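You operate a simulated robot arm through the tools that you are given. There is no shell and no other tool.

The job below is to be done with a simulated robot arm. You get a single attempt, and the scene is never put back.

TASK
Put the four loose spools on the spool rack.
Fine: yellow and blue on the low row, red and green on the high row.

Only the result counts: the job must be done as asked and must still hold three seconds after the hand-in. Knocking over, shifting, dropping, spilling or breaking anything else fails it.

THE ROBOT
A 6-joint arm with a fingered hand, fixed in place. Base frame: the origin is on the floor under the middle of its stand, x ahead of it, y to its left, z up; the work surface is at about z = 740. Readings come in mm, rad, newtons and seconds.
With the tool pointing down near the work surface it reaches from about 340 to 740 mm from the base axis. Its first joint turns from -2.007 to 2.007 rad. Payload 4 kg.
The tool frame sits at the grasp point between the pads (the TCP): z along the fingers, y along the line on which they close. The tips reach 26 mm beyond it. The gripper opens to 132 mm; its body begins 73 mm behind the TCP. The gripper is a hand of 4 fingers: y runs from the thumb to the fingers, the wrist lies at [0, 0, -239] in the tool frame, and closing takes about 1.5 s.
Orientation is told as [roll, pitch, yaw] about the base's x, y, z axes, in that order, counted from this pose: with the fingers straight down and closing along the base's y, the tool's x points along the base's -x, its y along +y and its z along -z.

THE INTERFACE
- The arm moves only by the tool servo_tool. Its arguments are lists of equal length, an entry for each row: "xyz": the shift along the tool's x, y, z in mm, a list of three; "angular": the turn, a rotation vector about the tool's x, y, z in rad, a list of three; "grip": the closure, from 0 (fully open) to 1 (shut). In form: {"xyz": [[tx, ty, tz], ...], "angular": [[ax, ay, az], ...], "grip": [grip, ...]}. A call has 1 to 20 rows; each row shifts and turns the commanded pose from where the row before left it, along the tool's axes as they then stand. A row lasts 0.2 s, in which the tool goes at most 50 mm and 0.15 rad; a call with a longer step from one row to the next is refused whole, and so is a gripper value outside its range. Where a pose cannot be reached the arm comes as near as it can. A force on the tool above 40 N (or 10 N above the force at the start of the call, whichever is more), or a blocked arm, ends the call early, and 0.2 s more pass. Each finger travels about 153 mm/s and halts on what it meets, pressing with about 25 N; the grip force reading is that of the motor and also rises with nothing between the fingers. The clock runs only during rows and for 0.2 s after the last one: add rows that do not move to give the fingers time. The reply holds the time, the measured pose of the TCP, the force on the tool along the base axes, the opening and the grip force, in the units named above and with some noise, with the torque about the TCP (base axes, N m) and any sound that the robot's microphone picked up.
- Cameras (640 x 400 px; columns grow to the right, rows downward): "scene" is fixed at [51.2, -649.1, 1364.3]; the picture's right is [0.51, -0.86, 0.00], its down [-0.44, -0.26, -0.86] and it looks along [0.74, 0.44, -0.51] (base axes); focal length 346 px, centre (320, 200). "wrist" rides on the gripper at [68, 2, -97] in the tool frame; the picture's right is [-0.03, 1.00, 0.00], its down [-0.82, -0.02, -0.58] and it looks along [-0.58, -0.01, 0.82] (tool axes); focal length 270 px, centre (320, 200). There is no depth. A picture from a camera that has moved, and an enlarged one, comes with that camera's place and axes in the base frame and with its lens.
- snapshot(camera): a new picture of that camera. The clock stands still meanwhile.
- move_column(by): slides the trunk up (or, below 0, down) by that many mm; the arm rides with it, the base frame stays. It gives what a move gives, with no picture.
- set_grasp(shape): the hand has 4 fingers and takes this shape, open, in about a second: jaw (thumb against the fingers, like two jaws); tri (thumb and two fingers); tip (a fingertip pinch); poke (one finger out to press); point (the index stretched); flat (the hand flat); cup (the hand cupped); fist (a fist). The gripper value then closes the fingers along that shape, each until it touches; the sizes above hold for jaw. It gives what a move gives, with no picture.
- inspect(camera, box): a new picture of the part [left, top, right, bottom] of that camera's present view, enlarged. The clock stands still meanwhile.
- job_done(): hands the job in; it is judged then, once.

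Places have to be worked out from the pictures, the camera data and where the tool is seen. Open the gripper and draw the arm clear of the work before you hand the job in, unless the task says otherwise.

The tools are called after ">>>" as name(argument=value, ...) on one line, values as JSON. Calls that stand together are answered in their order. servo_tool: Moves the arm, as the interface text tells. Its arguments: {"type":"object","properties":{"xyz":{"type":"array","items":{"type":"array","items":{"type":"number"}}},"angular":{"type":"array","items":{"type":"array","items":{"type":"number"}}},"grip":{"type":"array","items":{"type":"number"}}},"required":["xyz","angular","grip"]} The other tools are called the same way: move_column (by) moves the trunk up or down; set_grasp (shape) gives the hand a shape; snapshot (camera) takes a picture; inspect (camera, box) takes an enlarged picture of a part of a camera's view; job_done () hands the job in.

At the start:

```text
t: 0.0
eef_pos: [525.4, -184.1, 1083.9]
orientation: [0.001, 0.0, 0.0]
contact_force: [-0.2, -0.1, -0.4]
torque: [0.02, -0.04, -0.01]
gripper_width: 131.9
finger_force: 0.1
shape: jaw
trunk travel left (down, up): [-850.0, 140.0]
```

scene: 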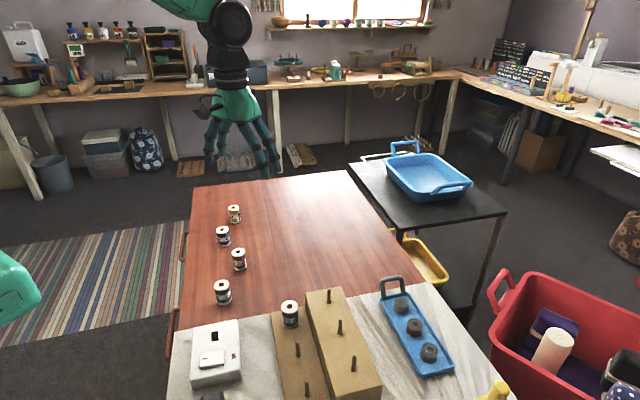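
wrist: 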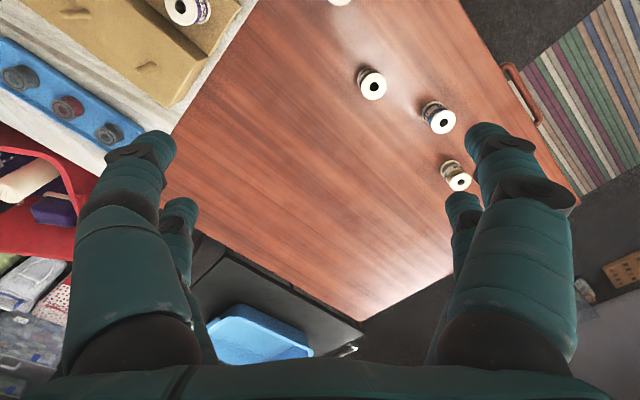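

The pictures show four loose spools on the wooden table and a two-level rack with pegs (one already holding a spool). I look closer before moving.

>>> inspect(camera="scene", box=[180, 190, 280, 310])

>>> inspect(camera="scene", box=[180, 280, 400, 400])

>>> inspect(camera="wrist", box=[320, 0, 520, 200])

>>> inspect(camera="wrist", box=[0, 0, 260, 150])

```text
3.33 times, centred on (230, 250) of scene
camera zoom: at [51.2, -649.1, 1364.3], right [0.51, -0.86, 0.0], down [-0.44, -0.26, -0.86], along [0.74, 0.44, -0.51], focal length 1154 px, centre (620, 33)
```

zoom: 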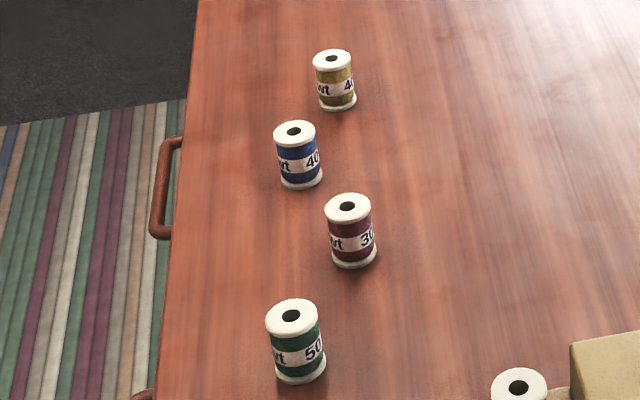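

```text
2.91 times, centred on (290, 340) of scene
camera zoom: at [51.2, -649.1, 1364.3], right [0.51, -0.86, 0.0], down [-0.44, -0.26, -0.86], along [0.74, 0.44, -0.51], focal length 1007 px, centre (407, -207)
```

zoom: 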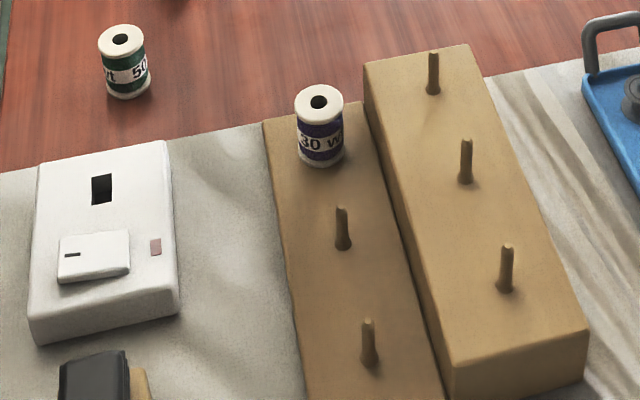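

```text
2.00 times, centred on (420, 100) of wrist
camera zoom: at [457.5, -184.0, 1180.5], right [0.03, 1.0, 0.0], down [0.82, -0.02, 0.58], along [0.58, -0.01, -0.82], focal length 541 px, centre (120, 400)
```

zoom: 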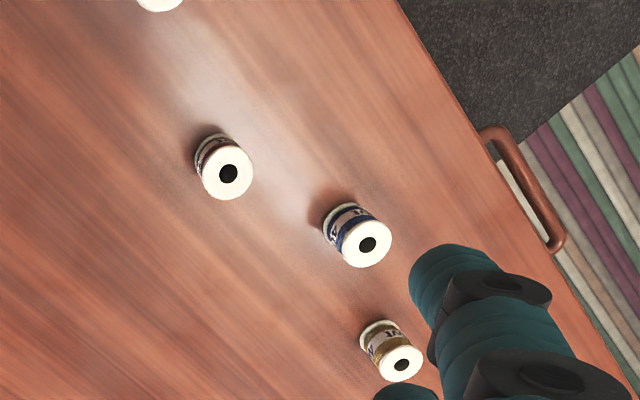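

```text
2.46 times, centred on (130, 75) of wrist
camera zoom: at [457.5, -184.0, 1180.5], right [0.03, 1.0, 0.0], down [0.82, -0.02, 0.58], along [0.58, -0.01, -0.82], focal length 665 px, centre (788, 508)
```

zoom: 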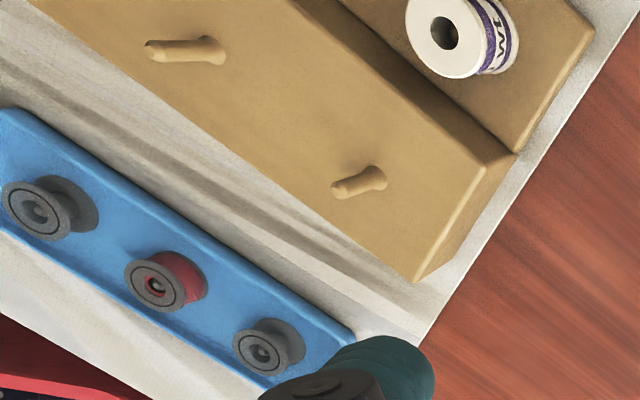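

I place the loose spools at roughly yellow (705,51), blue (600,-2), red (547,-109) and green (438,-155), each about 50 mm tall and 35 mm wide. The rack lies near (420,-430) with its rows running diagonally. I move the hand up high toward the rack and yaw it by -45° so the wrist camera can see it.

>>> servo_tool(xyz=[[33, -26, 0], [33, -26, 0], [33, -26, 0], [33, -26, 0], [33, -26, 0], [30, -26, 0], [0, 0, 0], [0, 0, 0], [0, 0, 0], [0, 0, 0], [0, 0, 0], [0, 0, 0], [0, 0, 0]], angular=[[0, 0, 0], [0, 0, 0], [0, 0, 0], [0, 0, 0], [0, 0, 0], [0, 0, 0], [0, 0, 0.131], [0, 0, 0.131], [0, 0, 0.131], [0, 0, 0.131], [0, 0, 0.131], [0, 0, 0.131], [0, 0, 0]], grip=[0, 0, 0, 0, 0, 0, 0, 0, 0, 0, 0, 0, 0])

```text
t: 2.8
eef_pos: [330.3, -341.4, 1084.1]
orientation: [0.0, 0.001, -0.786]
contact_force: [0.6, -0.7, -0.2]
torque: [0.0, -0.01, 0.02]
gripper_width: 132.2
finger_force: 0.1
shape: jaw
trunk travel left (down, up): [-850.0, 140.0]
```

The arm arrived at (330,-341,1084) with yaw -0.786. I take pictures from here.

>>> snapshot(camera="wrist")

>>> snapshot(camera="scene")

```text
taken
camera wrist: at [283.6, -292.0, 1180.3], right [0.73, 0.69, 0.0], down [0.56, -0.59, 0.58], along [0.4, -0.42, -0.82], focal length 270 px, centre (320, 200)
```

wrist: 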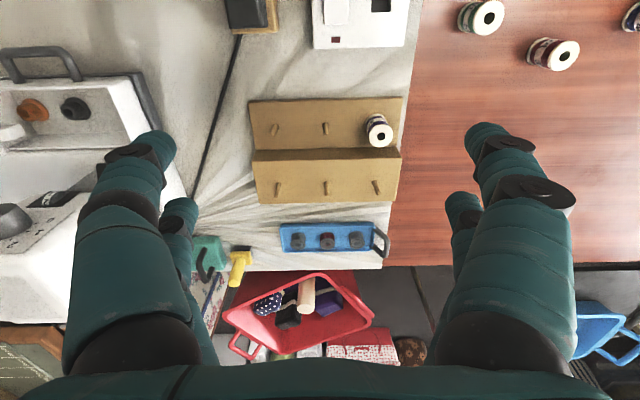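

```text
taken
```

scene: 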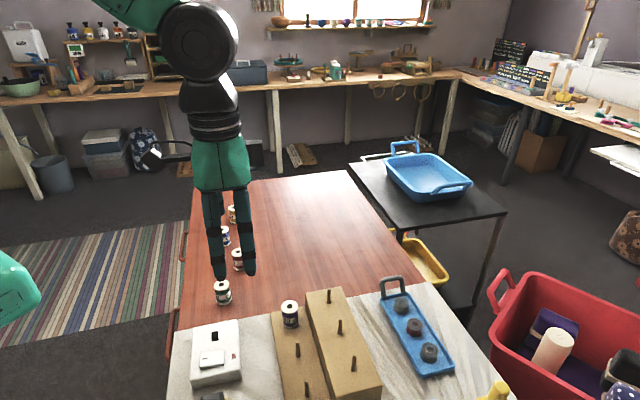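

The rack is in clear view between the fingers: two rows of three pegs, with purple on one end of the low row. I enlarge it to measure the pegs.

>>> inspect(camera="wrist", box=[235, 80, 415, 220])

>>> inspect(camera="scene", box=[260, 280, 400, 400])

>>> inspect(camera="scene", box=[170, 100, 300, 290])

```text
2.86 times, centred on (325, 150) of wrist
camera zoom: at [283.6, -292.0, 1180.3], right [0.73, 0.69, 0.0], down [0.56, -0.59, 0.58], along [0.4, -0.42, -0.82], focal length 772 px, centre (306, 343)
```

zoom: 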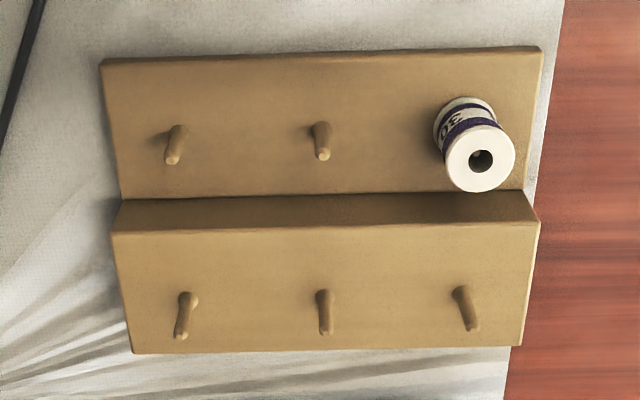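

```text
3.33 times, centred on (330, 340) of scene
camera zoom: at [51.2, -649.1, 1364.3], right [0.51, -0.86, 0.0], down [-0.44, -0.26, -0.86], along [0.74, 0.44, -0.51], focal length 1154 px, centre (287, -267)
```

zoom: 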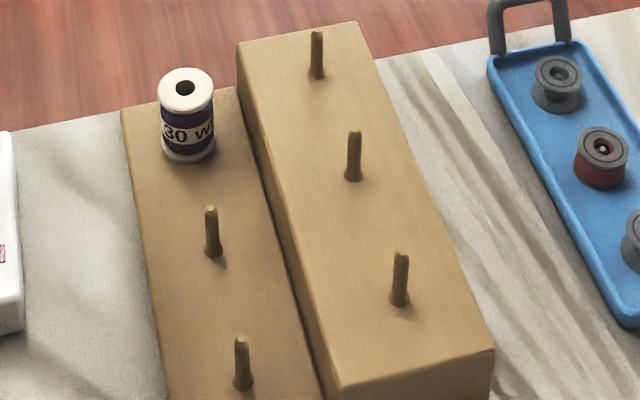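

```text
2.11 times, centred on (235, 195) of scene
camera zoom: at [51.2, -649.1, 1364.3], right [0.51, -0.86, 0.0], down [-0.44, -0.26, -0.86], along [0.74, 0.44, -0.51], focal length 729 px, centre (499, 210)
```

zoom: 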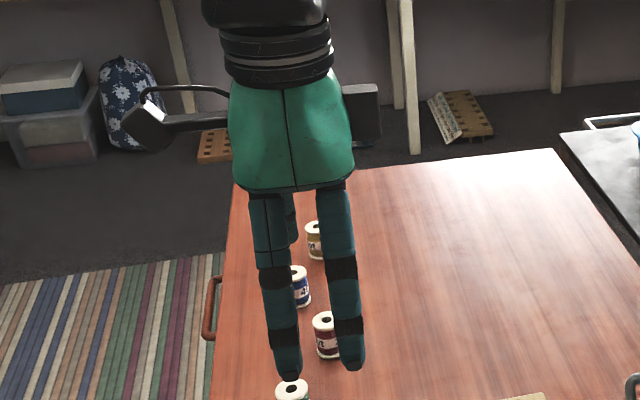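

Triangulating both cameras gives: low board top z≈760, low pegs B (393,-396) and C (338,-452) with tips at about z 801; high board top z≈802, high pegs A (508,-399), B (452,-455) and C (398,-511). I lower the open hand above low peg B, with fingertips still 30 mm above every peg, to measure more closely.

>>> servo_tool(xyz=[[-16.6, 1.2, 36.8], [-16.6, 1.2, 36.8], [-16.6, 1.2, 36.8], [-16.6, 1.2, 36.8], [-16.6, 1.2, 36.8], [0, 0, 0]], angular=[[0, 0, 0], [0, 0, 0], [0, 0, 0], [0, 0, 0], [0, 0, 0], [0, 0, 0]], grip=[0, 0, 0, 0, 0, 0])

>>> snapshot(camera="wrist")

>>> inspect(camera="wrist", box=[200, 60, 440, 210])

```text
t: 4.2
eef_pos: [393.5, -394.2, 900.1]
orientation: [-0.001, 0.0, -0.785]
contact_force: [0.5, -0.1, 1.1]
torque: [-0.02, 0.03, 0.03]
gripper_width: 132.0
finger_force: 0.1
shape: jaw
trunk travel left (down, up): [-850.0, 140.0]
```

```text
taken
camera wrist: at [346.6, -346.1, 996.6], right [0.73, 0.69, 0.0], down [0.56, -0.59, 0.58], along [0.4, -0.42, -0.82], focal length 270 px, centre (320, 200)
```

wrist: 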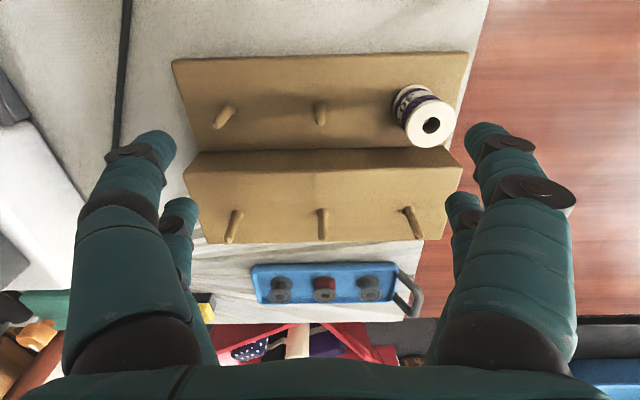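

```text
2.67 times, centred on (320, 135) of wrist
camera zoom: at [346.6, -346.1, 996.6], right [0.73, 0.69, 0.0], down [0.56, -0.59, 0.58], along [0.4, -0.42, -0.82], focal length 721 px, centre (320, 373)
```

zoom: 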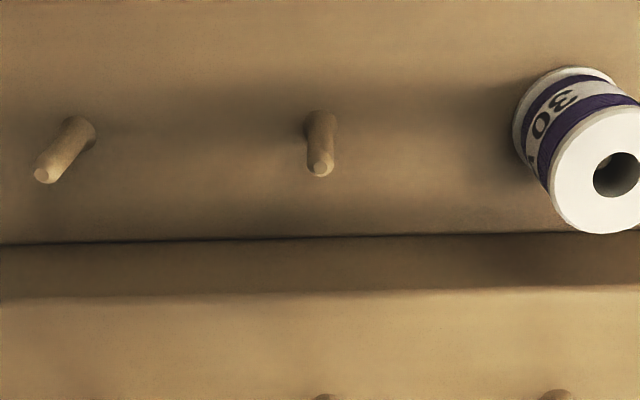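

The low pegs are sharp: in the tool frame low B is at about (-0.7,+0.8) and low C at (-0.9,-77.5), so B is near (394.6,-394.1) and C near (339.3,-449.6). Next I move over the high row and measure it the same way.

>>> servo_tool(xyz=[[-21, 0, -30], [-32, 0, 0], [-32, -1, 0], [0, 0, 0]], angular=[[0, 0, 0], [0, 0, 0], [0, 0, 0], [0, 0, 0]], grip=[0, 0, 0, 0])

>>> inspect(camera="wrist", box=[190, 50, 450, 210])

>>> snapshot(camera="wrist")

```text
t: 5.2
eef_pos: [454.2, -456.7, 929.2]
orientation: [0.001, -0.001, -0.787]
contact_force: [-0.3, -0.3, -0.8]
torque: [-0.01, 0.02, -0.01]
gripper_width: 131.6
finger_force: 0.1
shape: jaw
trunk travel left (down, up): [-850.0, 140.0]
```

```text
2.46 times, centred on (320, 130) of wrist
camera zoom: at [406.5, -408.1, 1026.2], right [0.73, 0.69, 0.0], down [0.56, -0.59, 0.58], along [0.4, -0.42, -0.82], focal length 665 px, centre (320, 372)
```

zoom: 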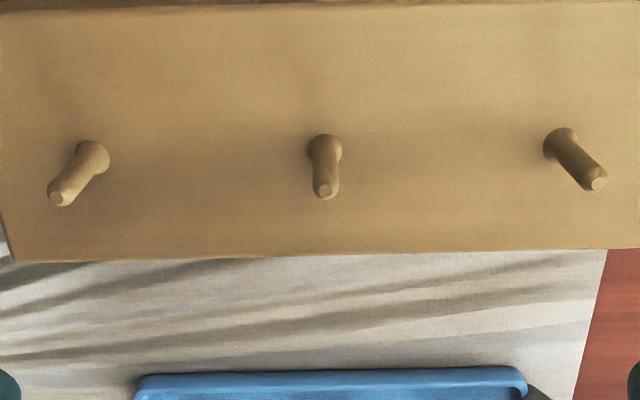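

```text
taken
camera wrist: at [406.5, -408.1, 1026.2], right [0.73, 0.69, 0.0], down [0.56, -0.59, 0.58], along [0.4, -0.42, -0.82], focal length 270 px, centre (320, 200)
```

wrist: 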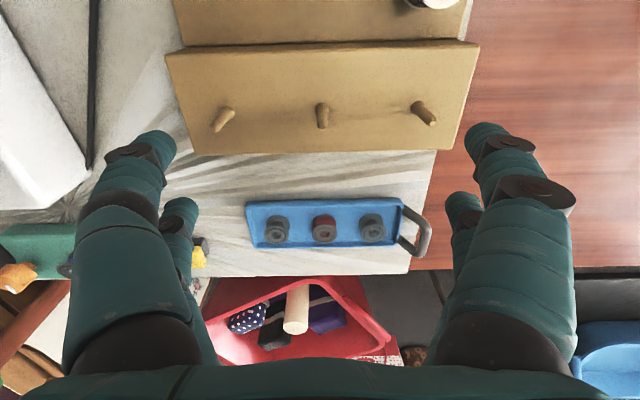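

High row pegs are visible too. I enlarge each peg further to pin the tips down to sub-millimetre.

>>> inspect(camera="wrist", box=[300, 95, 348, 125])

>>> inspect(camera="wrist", box=[396, 92, 444, 132])

>>> inspect(camera="wrist", box=[200, 98, 248, 138])

```text
13.33 times, centred on (324, 110) of wrist
camera zoom: at [406.5, -408.1, 1026.2], right [0.73, 0.69, 0.0], down [0.56, -0.59, 0.58], along [0.4, -0.42, -0.82], focal length 3604 px, centre (267, 1400)
```

zoom: 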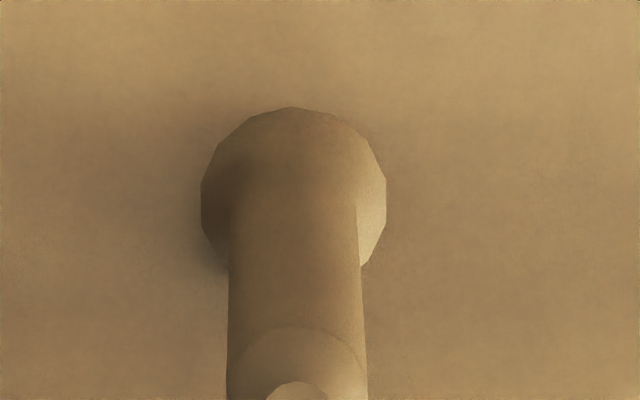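

```text
10.00 times, centred on (420, 112) of wrist
camera zoom: at [406.5, -408.1, 1026.2], right [0.73, 0.69, 0.0], down [0.56, -0.59, 0.58], along [0.4, -0.42, -0.82], focal length 2703 px, centre (-680, 1080)
```

zoom: 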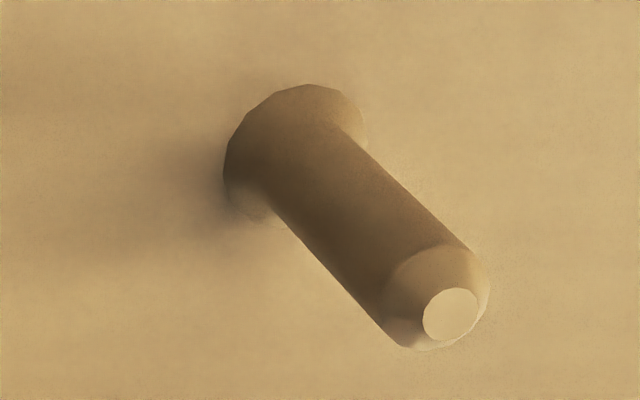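

```text
10.00 times, centred on (224, 118) of wrist
camera zoom: at [406.5, -408.1, 1026.2], right [0.73, 0.69, 0.0], down [0.56, -0.59, 0.58], along [0.4, -0.42, -0.82], focal length 2703 px, centre (1280, 1020)
```

zoom: 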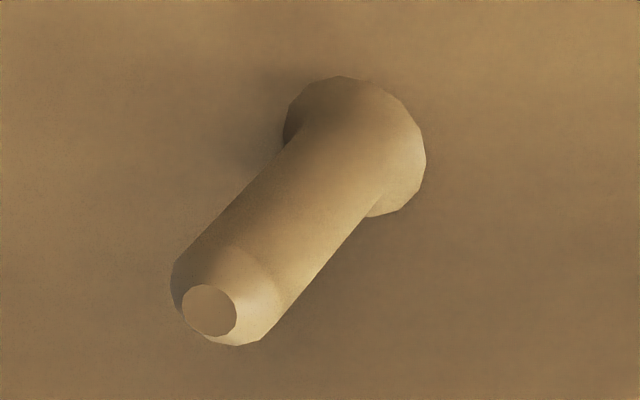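

The tips measure very consistently: in tool coordinates from here, high A, B and C sit at x≈0.1 and y≈80, 2 and -76. The row is therefore exactly along the tool y axis at this yaw, with 78 mm spacing. Next I travel at the same height to above the blue spool near (600,-2).

>>> servo_tool(xyz=[[18, 35.4, 0], [18, 35.4, 0], [18, 35.4, 0], [18, 35.4, 0], [18, 35.4, 0], [18, 35.4, 0], [18, 35.4, 0], [18, 35.4, 0], [18, 35.4, 0], [18, 35.4, 0], [18, 35.4, 0], [18, 35.4, 0], [0, 0, 0], [0, 0, 0]], angular=[[0, 0, 0], [0, 0, 0], [0, 0, 0], [0, 0, 0], [0, 0, 0], [0, 0, 0], [0, 0, 0], [0, 0, 0], [0, 0, 0], [0, 0, 0], [0, 0, 0], [0, 0, 0], [0, 0, 0], [0, 0, 0]], grip=[0, 0, 0, 0, 0, 0, 0, 0, 0, 0, 0, 0, 0, 0])

>>> snapshot(camera="wrist")

>>> snapshot(camera="scene")

```text
t: 8.2
eef_pos: [601.8, -4.0, 930.2]
orientation: [-0.001, 0.0, -0.786]
contact_force: [0.3, -1.0, 0.1]
torque: [0.01, 0.0, -0.01]
gripper_width: 131.9
finger_force: 0.2
shape: jaw
trunk travel left (down, up): [-850.0, 140.0]
```

```text
taken
camera wrist: at [554.2, 45.1, 1026.6], right [0.73, 0.69, 0.0], down [0.56, -0.59, 0.58], along [0.4, -0.42, -0.82], focal length 270 px, centre (320, 200)
```

wrist: 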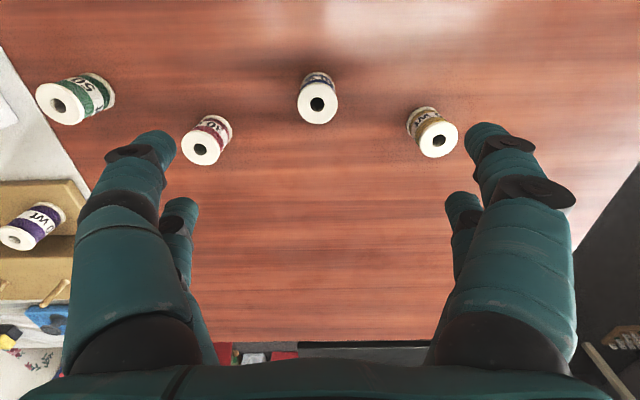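

```text
taken
```

scene: 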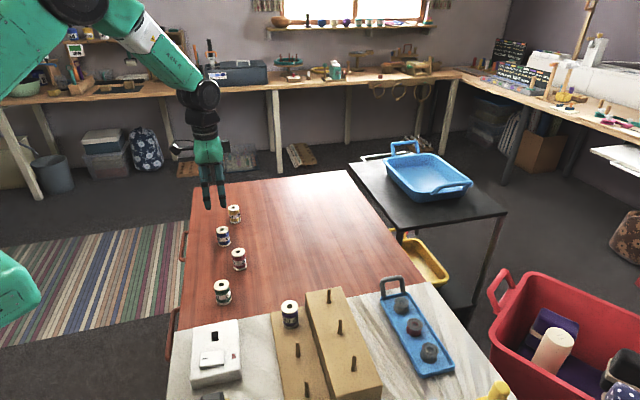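

The tool is above blue, whose hole shows at about pixel (317,104). I enlarge the spools here to get precise offsets.

>>> inspect(camera="wrist", box=[284, 60, 348, 140])

>>> inspect(camera="wrist", box=[390, 90, 470, 170])

>>> inspect(camera="wrist", box=[20, 60, 250, 180])

```text
5.00 times, centred on (316, 100) of wrist
camera zoom: at [554.2, 45.1, 1026.6], right [0.73, 0.69, 0.0], down [0.56, -0.59, 0.58], along [0.4, -0.42, -0.82], focal length 1351 px, centre (340, 700)
```

zoom: 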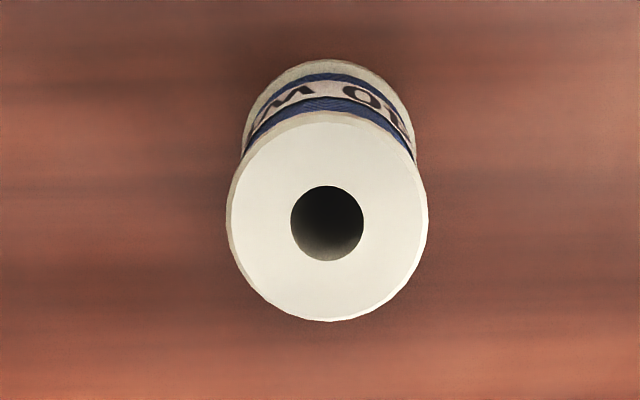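

```text
5.00 times, centred on (430, 130) of wrist
camera zoom: at [554.2, 45.1, 1026.6], right [0.73, 0.69, 0.0], down [0.56, -0.59, 0.58], along [0.4, -0.42, -0.82], focal length 1351 px, centre (-230, 550)
```

zoom: 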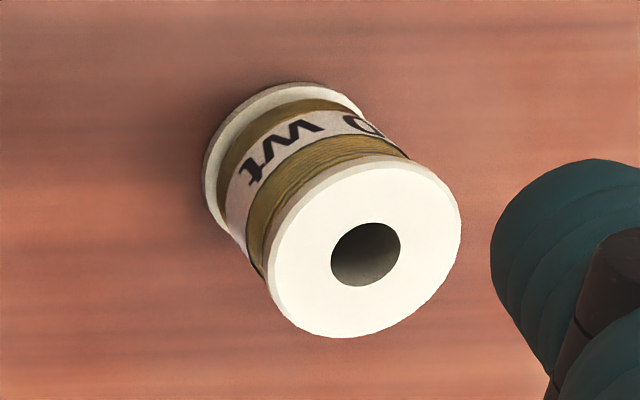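

```text
2.78 times, centred on (135, 120) of wrist
camera zoom: at [554.2, 45.1, 1026.6], right [0.73, 0.69, 0.0], down [0.56, -0.59, 0.58], along [0.4, -0.42, -0.82], focal length 752 px, centre (835, 423)
```

zoom: 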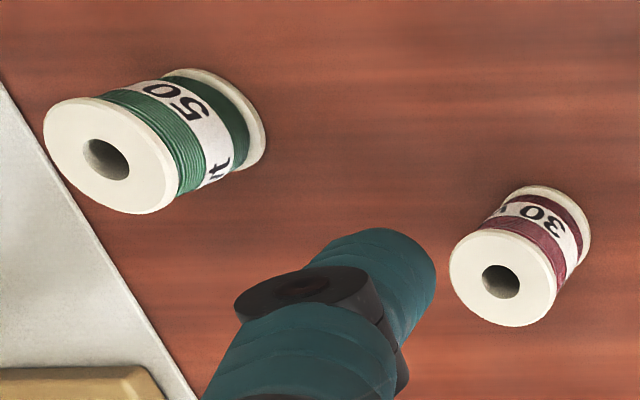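

Blue's centre is at about (1.8,-1.8) in the tool frame, with a 34.5 mm flange and a 12 mm hole, so there is about 2.5 mm of play on a 7 mm peg. I pre-close the hand halfway so the fingers clear the neighbouring spools, and look at its shape.

>>> servo_tool(xyz=[[1.8, -1.8, 0], [0, 0, 0], [0, 0, 0], [0, 0, 0]], angular=[[0, 0, 0], [0, 0, 0], [0, 0, 0], [0, 0, 0]], grip=[0.2, 0.45, 0.45, 0.45])

>>> snapshot(camera="wrist")

>>> inspect(camera="scene", box=[160, 70, 270, 260])

```text
t: 9.2
eef_pos: [599.7, -4.2, 929.8]
orientation: [-0.001, 0.002, -0.787]
contact_force: [0.0, -0.2, -0.6]
torque: [0.01, 0.02, 0.01]
gripper_width: 73.1
finger_force: 0.2
shape: jaw
trunk travel left (down, up): [-850.0, 140.0]
```

```text
taken
camera wrist: at [551.6, 45.0, 1026.8], right [0.73, 0.69, 0.0], down [0.56, -0.59, 0.58], along [0.4, -0.42, -0.82], focal length 270 px, centre (320, 200)
```

wrist: 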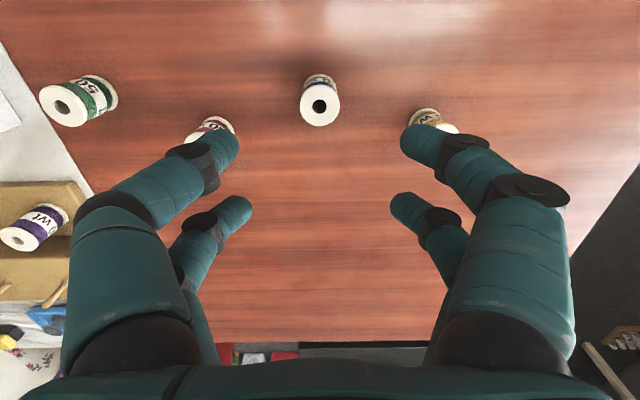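

```text
2.11 times, centred on (215, 165) of scene
camera zoom: at [51.2, -649.1, 1364.3], right [0.51, -0.86, 0.0], down [-0.44, -0.26, -0.86], along [0.74, 0.44, -0.51], focal length 729 px, centre (541, 274)
```

zoom: 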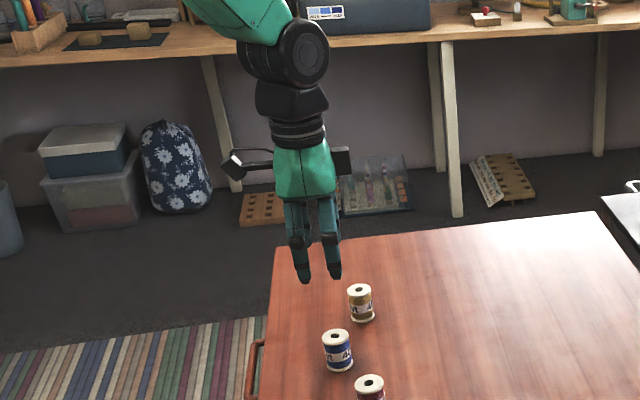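

At half closure the fingers bow outward, so before going between neighbouring spools I need their side profile. I turn the hand in the air so the scene camera sees it from the side, and close it to about spool width.

>>> servo_tool(xyz=[[0, 0, 0], [0, 0, 0], [0, 0, 0], [0, 0, 0], [0, 0, 0], [0, 0, 0], [0, 0, 0], [0, 0, 0], [0, 0, 0], [0, 0, 0], [0, 0, 0]], angular=[[0, 0, -0.146], [0, 0, -0.146], [0, 0, -0.146], [0, 0, -0.146], [0, 0, -0.146], [0, 0, -0.146], [0, 0, -0.146], [0, 0, -0.146], [0, 0, -0.146], [0, 0, 0], [0, 0, 0]], grip=[0.6, 0.7, 0.72, 0.72, 0.72, 0.72, 0.72, 0.72, 0.72, 0.72, 0.72])

>>> inspect(camera="scene", box=[180, 110, 260, 220])

>>> snapshot(camera="wrist")

```text
t: 11.6
eef_pos: [598.5, -3.7, 929.7]
orientation: [-0.001, 0.0, 0.528]
contact_force: [0.4, 0.4, -0.7]
torque: [-0.02, 0.01, -0.01]
gripper_width: 37.2
finger_force: 0.1
shape: jaw
trunk travel left (down, up): [-850.0, 140.0]
```

```text
3.64 times, centred on (220, 165) of scene
camera zoom: at [51.2, -649.1, 1364.3], right [0.51, -0.86, 0.0], down [-0.44, -0.26, -0.86], along [0.74, 0.44, -0.51], focal length 1258 px, centre (684, 327)
```

zoom: 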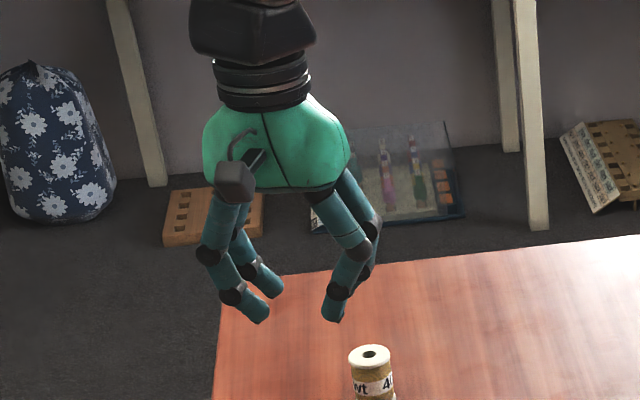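

```text
taken
camera wrist: at [538.6, -37.2, 1026.6], right [-0.48, 0.88, 0.0], down [0.71, 0.39, 0.58], along [0.51, 0.28, -0.82], focal length 270 px, centre (320, 200)
```

wrist: 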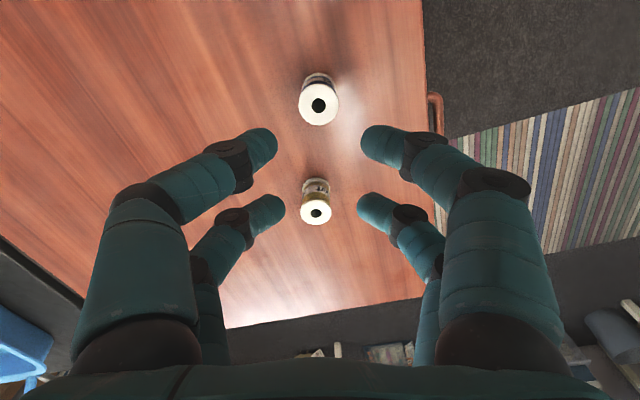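

In the jaw shape the four tips come in from the sides at x≈±22, which would only wedge a 35 mm spool. I try the "tri" and "tip" shapes in the air to compare, starting with tri.

>>> set_grasp(shape="tri")

>>> snapshot(camera="wrist")

>>> inspect(camera="scene", box=[180, 110, 260, 220])

```text
t: 12.5
eef_pos: [599.5, -2.9, 929.0]
orientation: [0.0, 0.001, 0.528]
contact_force: [0.3, -0.9, 0.5]
torque: [-0.01, -0.02, 0.01]
gripper_width: 132.1
finger_force: 0.1
shape: tri
trunk travel left (down, up): [-850.0, 140.0]
```

```text
taken
camera wrist: at [538.6, -37.2, 1026.5], right [-0.48, 0.88, 0.0], down [0.72, 0.39, 0.58], along [0.51, 0.28, -0.82], focal length 270 px, centre (320, 200)
```

wrist: 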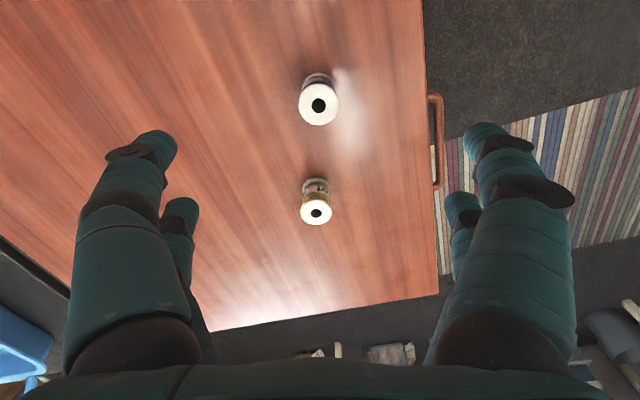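

```text
3.64 times, centred on (220, 165) of scene
camera zoom: at [51.2, -649.1, 1364.3], right [0.51, -0.86, 0.0], down [-0.44, -0.26, -0.86], along [0.74, 0.44, -0.51], focal length 1258 px, centre (684, 327)
```

zoom: 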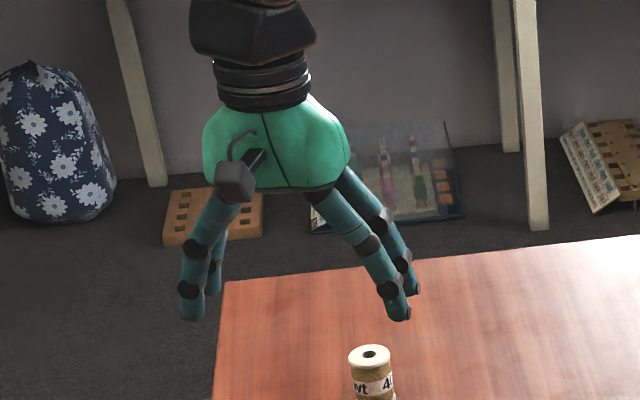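

Open tri looks just like jaw. I close it to see the difference.

>>> servo_tool(xyz=[[0, 0, 0], [0, 0, 0], [0, 0, 0], [0, 0, 0], [0, 0, 0], [0, 0, 0]], angular=[[0, 0, 0], [0, 0, 0], [0, 0, 0], [0, 0, 0], [0, 0, 0], [0, 0, 0]], grip=[0.4, 0.72, 0.72, 0.72, 0.72, 0.72])

>>> snapshot(camera="wrist")

>>> inspect(camera="scene", box=[180, 110, 260, 220])

```text
t: 13.9
eef_pos: [599.4, -2.3, 929.8]
orientation: [0.001, -0.001, 0.529]
contact_force: [0.5, -0.3, -0.3]
torque: [-0.01, -0.01, 0.03]
gripper_width: 37.4
finger_force: 0.0
shape: tri
trunk travel left (down, up): [-850.0, 140.0]
```

```text
taken
camera wrist: at [538.6, -37.2, 1026.6], right [-0.48, 0.88, 0.0], down [0.72, 0.39, 0.58], along [0.51, 0.28, -0.82], focal length 270 px, centre (320, 200)
```

wrist: 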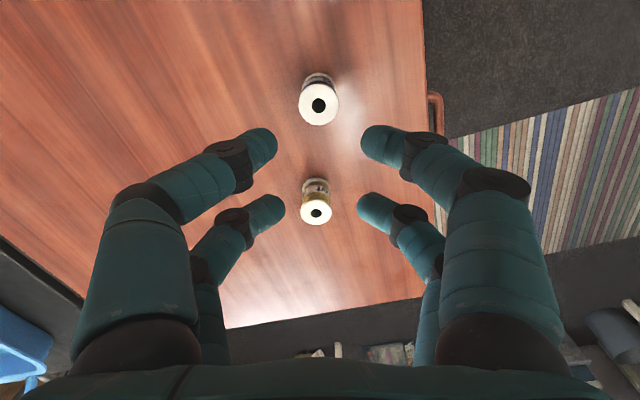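

```text
3.64 times, centred on (220, 165) of scene
camera zoom: at [51.2, -649.1, 1364.3], right [0.51, -0.86, 0.0], down [-0.44, -0.26, -0.86], along [0.74, 0.44, -0.51], focal length 1258 px, centre (684, 327)
```

zoom: 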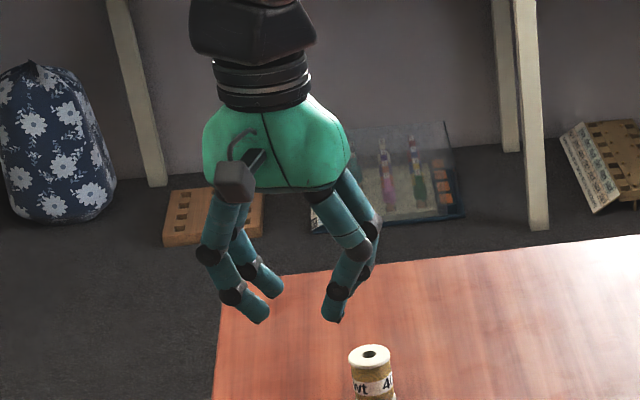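

Tri is identical to jaw at this closure, so I check the tip shape next.

>>> set_grasp(shape="tip")

>>> snapshot(camera="wrist")

>>> servo_tool(xyz=[[0, 0, 0], [0, 0, 0], [0, 0, 0], [0, 0, 0], [0, 0, 0], [0, 0, 0]], angular=[[0, 0, 0], [0, 0, 0], [0, 0, 0], [0, 0, 0], [0, 0, 0], [0, 0, 0]], grip=[0.4, 0.72, 0.72, 0.72, 0.72, 0.72])

>>> snapshot(camera="wrist")

>>> inspect(camera="scene", box=[180, 110, 260, 220])

```text
t: 14.8
eef_pos: [599.1, -2.6, 929.7]
orientation: [0.001, 0.001, 0.529]
contact_force: [0.0, -0.3, 0.5]
torque: [-0.03, -0.03, -0.01]
gripper_width: 131.9
finger_force: 0.0
shape: tip
trunk travel left (down, up): [-850.0, 140.0]
```

```text
taken
camera wrist: at [538.6, -37.2, 1026.5], right [-0.48, 0.88, 0.0], down [0.72, 0.39, 0.58], along [0.51, 0.28, -0.82], focal length 270 px, centre (320, 200)
```

wrist: 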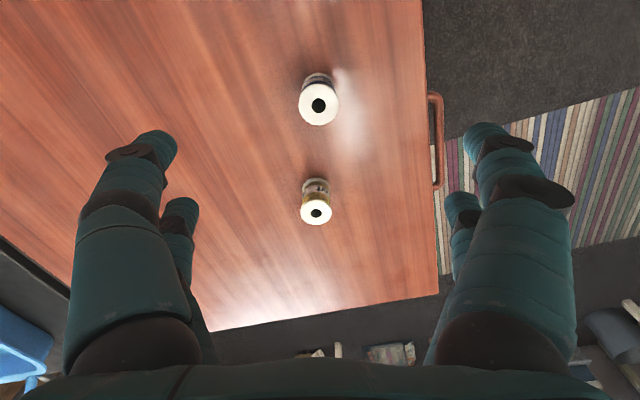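

```text
t: 16.2
eef_pos: [599.4, -2.3, 930.0]
orientation: [-0.001, -0.001, 0.528]
contact_force: [-0.7, -0.3, -1.0]
torque: [0.0, 0.0, 0.01]
gripper_width: 37.0
finger_force: 0.1
shape: tip
trunk travel left (down, up): [-850.0, 140.0]
```

```text
taken
camera wrist: at [538.6, -37.1, 1026.5], right [-0.48, 0.88, 0.0], down [0.72, 0.39, 0.58], along [0.51, 0.28, -0.82], focal length 270 px, centre (320, 200)
```

wrist: 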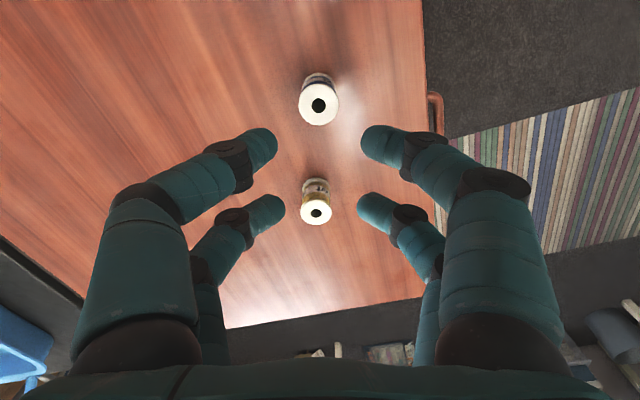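

```text
3.64 times, centred on (220, 165) of scene
camera zoom: at [51.2, -649.1, 1364.3], right [0.51, -0.86, 0.0], down [-0.44, -0.26, -0.86], along [0.74, 0.44, -0.51], focal length 1258 px, centre (684, 327)
```

zoom: 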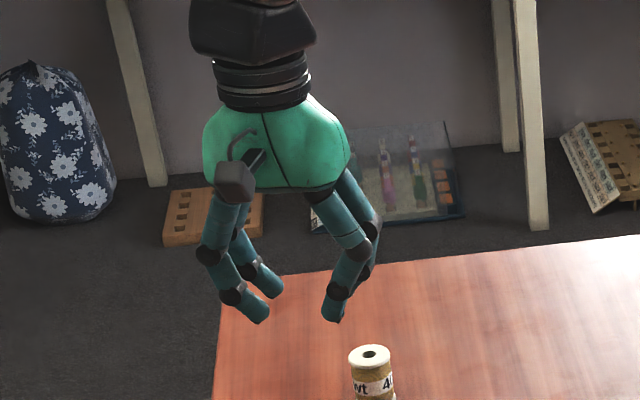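

All the pinching shapes look alike, so I use jaw: with tips near x≈±18 they cage the spool at four corners, gripping with the TCP about 5 mm below the spool top. I turn back to the rack yaw, set jaw, pre-close to about 66 mm and re-measure blue.

>>> set_grasp(shape="jaw")

>>> servo_tool(xyz=[[0, 0, 0], [0, 0, 0], [0, 0, 0], [0, 0, 0], [0, 0, 0], [0, 0, 0], [0, 0, 0], [0, 0, 0], [0, 0, 0], [0, 0, 0], [0, 0, 0]], angular=[[0, 0, 0.146], [0, 0, 0.146], [0, 0, 0.146], [0, 0, 0.146], [0, 0, 0.146], [0, 0, 0.146], [0, 0, 0.146], [0, 0, 0.146], [0, 0, 0.146], [0, 0, 0], [0, 0, 0]], grip=[0.2, 0.4, 0.5, 0.5, 0.5, 0.5, 0.5, 0.5, 0.5, 0.5, 0.5])

>>> inspect(camera="wrist", box=[280, 60, 360, 140])

>>> snapshot(camera="wrist")

```text
t: 17.1
eef_pos: [598.5, -2.4, 930.3]
orientation: [0.0, 0.0, 0.529]
contact_force: [0.8, -1.0, -0.2]
torque: [0.02, 0.01, -0.03]
gripper_width: 131.7
finger_force: 0.0
shape: jaw
trunk travel left (down, up): [-850.0, 140.0]
```

```text
t: 19.5
eef_pos: [598.5, -3.0, 928.9]
orientation: [0.0, 0.001, -0.788]
contact_force: [-0.4, -0.1, -1.2]
torque: [0.01, -0.01, 0.0]
gripper_width: 66.6
finger_force: 0.0
shape: jaw
trunk travel left (down, up): [-850.0, 140.0]
```

```text
5.00 times, centred on (320, 100) of wrist
camera zoom: at [551.8, 45.4, 1026.4], right [0.73, 0.69, 0.0], down [0.56, -0.59, 0.58], along [0.4, -0.42, -0.82], focal length 1351 px, centre (320, 700)
```

zoom: 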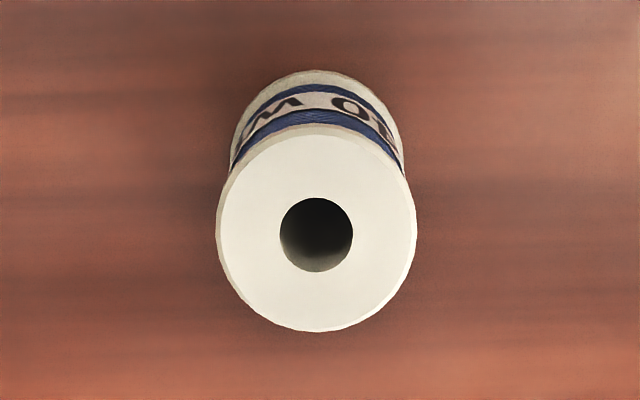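

```text
taken
camera wrist: at [551.8, 45.4, 1026.4], right [0.73, 0.69, 0.0], down [0.56, -0.59, 0.58], along [0.4, -0.42, -0.82], focal length 270 px, centre (320, 200)
```

wrist: 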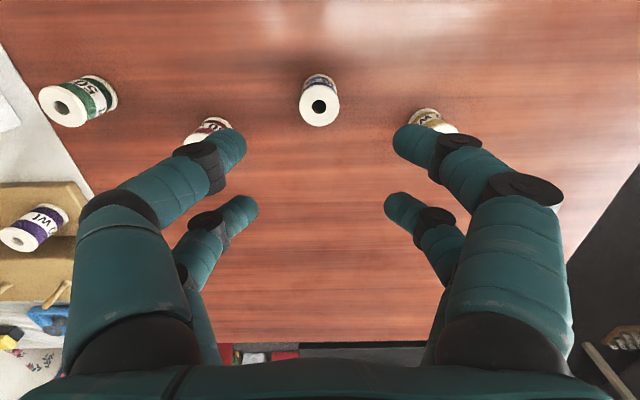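

Blue is now centred under the TCP to within 0.3 mm. I descend 144 mm so the TCP ends at z≈786, about 5 mm below the spool top, with the fingers still open at 66 mm.

>>> servo_tool(xyz=[[0, 0, 36], [0, 0, 36], [0, 0, 36], [0, 0, 26], [0, 0, 10], [0, 0, 0]], angular=[[0, 0, 0], [0, 0, 0], [0, 0, 0], [0, 0, 0], [0, 0, 0], [0, 0, 0]], grip=[0.5, 0.5, 0.5, 0.5, 0.5, 0.5])

>>> snapshot(camera="wrist")

>>> inspect(camera="scene", box=[180, 150, 270, 260])

```text
t: 20.9
eef_pos: [598.6, -3.2, 786.1]
orientation: [0.002, 0.001, -0.788]
contact_force: [-0.3, -0.6, 0.4]
torque: [0.03, -0.01, 0.03]
gripper_width: 66.4
finger_force: 0.0
shape: jaw
trunk travel left (down, up): [-850.0, 140.0]
```

```text
taken
camera wrist: at [552.0, 46.3, 882.1], right [0.73, 0.69, 0.0], down [0.56, -0.59, 0.58], along [0.4, -0.42, -0.82], focal length 270 px, centre (320, 200)
```

wrist: 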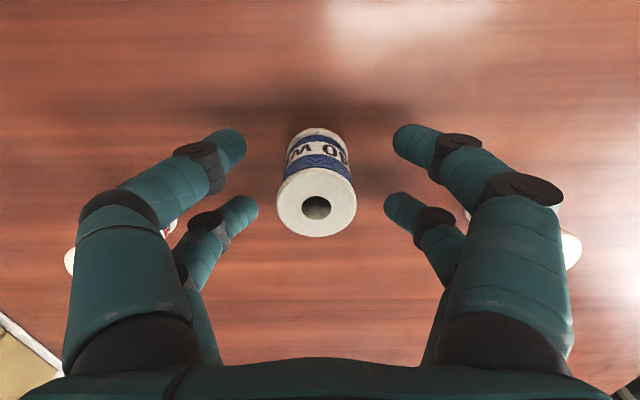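

```text
3.64 times, centred on (225, 205) of scene
camera zoom: at [51.2, -649.1, 1364.3], right [0.51, -0.86, 0.0], down [-0.44, -0.26, -0.86], along [0.74, 0.44, -0.51], focal length 1258 px, centre (666, 182)
```

zoom: 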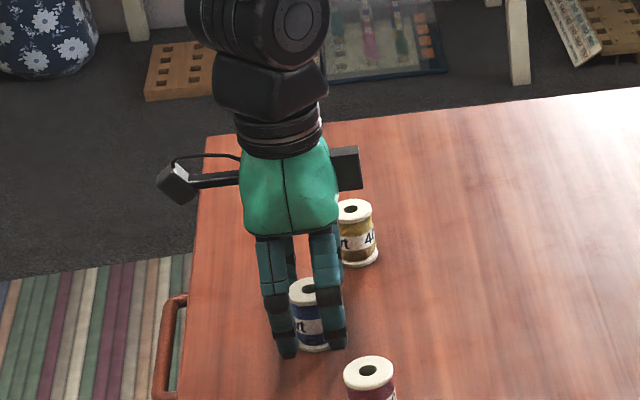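

The spool stands between the four fingers with its top about 5 mm above the TCP. I close until the fingers halt on it.

>>> servo_tool(xyz=[[0, 0, 0], [0, 0, 0], [0, 0, 0], [0, 0, 0], [0, 0, 0], [0, 0, 0], [0, 0, 0], [0, 0, 0]], angular=[[0, 0, 0], [0, 0, 0], [0, 0, 0], [0, 0, 0], [0, 0, 0], [0, 0, 0], [0, 0, 0], [0, 0, 0]], grip=[0.6, 0.68, 0.76, 0.84, 0.92, 1, 1, 1])

>>> snapshot(camera="wrist")

>>> inspect(camera="scene", box=[190, 170, 260, 260])

```text
t: 22.7
eef_pos: [599.8, -2.0, 785.0]
orientation: [0.001, 0.0, -0.787]
contact_force: [-0.1, -0.2, -0.3]
torque: [0.04, -0.02, 0.01]
gripper_width: 9.2
finger_force: 25.4
shape: jaw
trunk travel left (down, up): [-850.0, 140.0]
```

```text
taken
camera wrist: at [552.0, 46.3, 882.3], right [0.73, 0.69, 0.0], down [0.56, -0.59, 0.58], along [0.4, -0.42, -0.82], focal length 270 px, centre (320, 200)
```

wrist: 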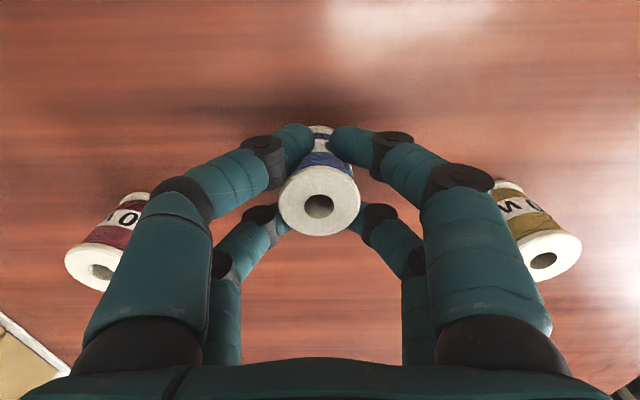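

```text
4.44 times, centred on (225, 215) of scene
camera zoom: at [51.2, -649.1, 1364.3], right [0.51, -0.86, 0.0], down [-0.44, -0.26, -0.86], along [0.74, 0.44, -0.51], focal length 1538 px, centre (742, 133)
```

zoom: 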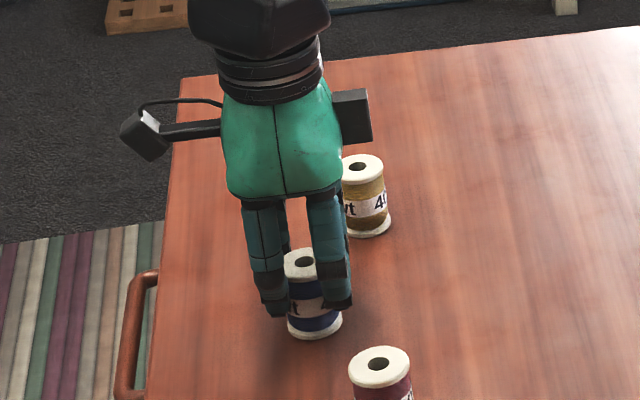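

The fingers halted at a 9.2 mm reading with 25 N force, so the spool is caged at its four corners. I lift 40 mm and check that it stays upright in the hand.

>>> servo_tool(xyz=[[0, 0, -5], [0, 0, -15], [0, 0, -20], [0, 0, 0]], angular=[[0, 0, 0], [0, 0, 0], [0, 0, 0], [0, 0, 0]], grip=[1, 1, 1, 1])

>>> inspect(camera="wrist", box=[240, 100, 400, 260])

>>> inspect(camera="scene", box=[190, 160, 260, 260])

```text
t: 23.7
eef_pos: [599.5, -2.3, 826.8]
orientation: [-0.001, -0.001, -0.788]
contact_force: [0.0, -0.8, -0.7]
torque: [0.02, -0.01, -0.03]
gripper_width: 8.7
finger_force: 25.3
shape: jaw
trunk travel left (down, up): [-850.0, 140.0]
```

```text
2.50 times, centred on (320, 180) of wrist
camera zoom: at [551.8, 46.0, 923.1], right [0.73, 0.69, 0.0], down [0.56, -0.59, 0.58], along [0.4, -0.42, -0.82], focal length 676 px, centre (320, 250)
```

zoom: 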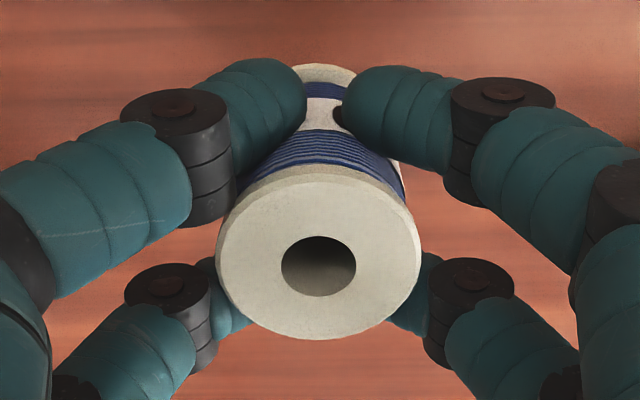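

```text
4.00 times, centred on (225, 210) of scene
camera zoom: at [51.2, -649.1, 1364.3], right [0.51, -0.86, 0.0], down [-0.44, -0.26, -0.86], along [0.74, 0.44, -0.51], focal length 1384 px, centre (700, 160)
```

zoom: 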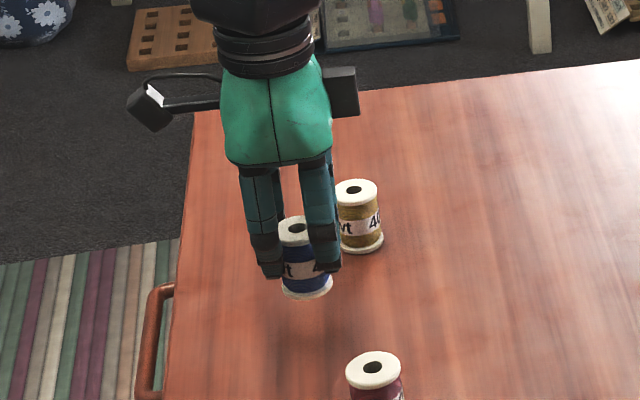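

The spool lifted cleanly and its top face looks level. I enlarge further to fix the hole's offset in the tool frame.

>>> inspect(camera="wrist", box=[290, 165, 350, 240])

```text
5.33 times, centred on (320, 202) of wrist
camera zoom: at [551.8, 46.0, 923.1], right [0.73, 0.69, 0.0], down [0.56, -0.59, 0.58], along [0.4, -0.42, -0.82], focal length 1442 px, centre (320, 187)
```

zoom: 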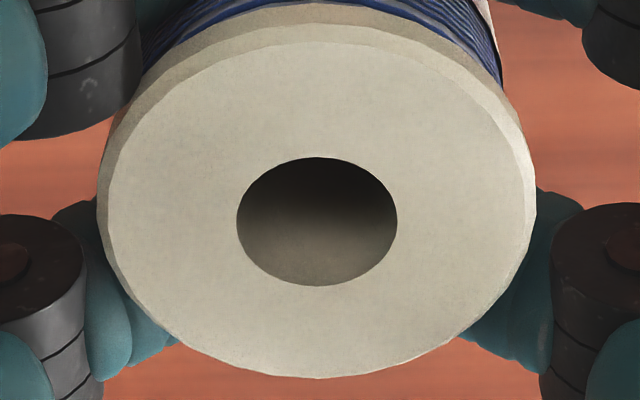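

Correcting for perspective, the hole sits at about (-0.9,+0.1) in the tool frame, so the spool is well centred. I raise it to z≈930 and carry it over low peg B, with the target offset by this amount.

>>> servo_tool(xyz=[[0, 0, -26], [0, 0, -26], [0, 0, -26], [0, 0, -26], [-10, -31, 0], [-10, -31, 0], [-10, -31, 0], [-10, -31, 0], [-10, -31, 0], [-10, -31, 0], [-10, -31, 0], [-10, -31, 0], [-10, -31, 0], [-10, -31, 0], [-10, -31, 0], [-10, -31, 0], [-10, -31, 0], [-3.4, -18.8, 0], [0, 0, 0], [0, 0, 0]], angular=[[0, 0, 0], [0, 0, 0], [0, 0, 0], [0, 0, 0], [0, 0, 0], [0, 0, 0], [0, 0, 0], [0, 0, 0], [0, 0, 0], [0, 0, 0], [0, 0, 0], [0, 0, 0], [0, 0, 0], [0, 0, 0], [0, 0, 0], [0, 0, 0], [0, 0, 0], [0, 0, 0], [0, 0, 0], [0, 0, 0]], grip=[1, 1, 1, 1, 1, 1, 1, 1, 1, 1, 1, 1, 1, 1, 1, 1, 1, 1, 1, 1])

>>> snapshot(camera="wrist")

>>> snapshot(camera="scene")

```text
t: 27.9
eef_pos: [395.4, -395.5, 930.6]
orientation: [0.0, -0.001, -0.787]
contact_force: [1.0, -0.5, -0.5]
torque: [0.04, 0.0, -0.02]
gripper_width: 8.7
finger_force: 24.7
shape: jaw
trunk travel left (down, up): [-850.0, 140.0]
```

```text
taken
camera wrist: at [347.1, -347.4, 1026.5], right [0.73, 0.69, 0.0], down [0.56, -0.59, 0.58], along [0.4, -0.42, -0.82], focal length 270 px, centre (320, 200)
```

wrist: 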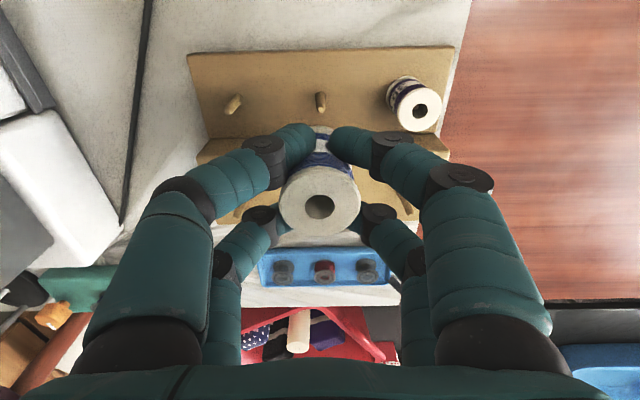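

```text
taken
```

scene: 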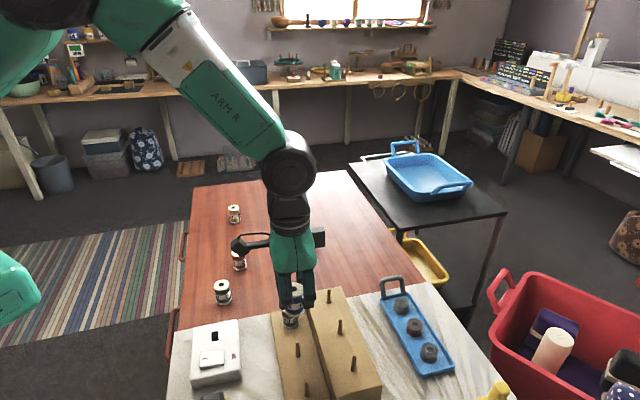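

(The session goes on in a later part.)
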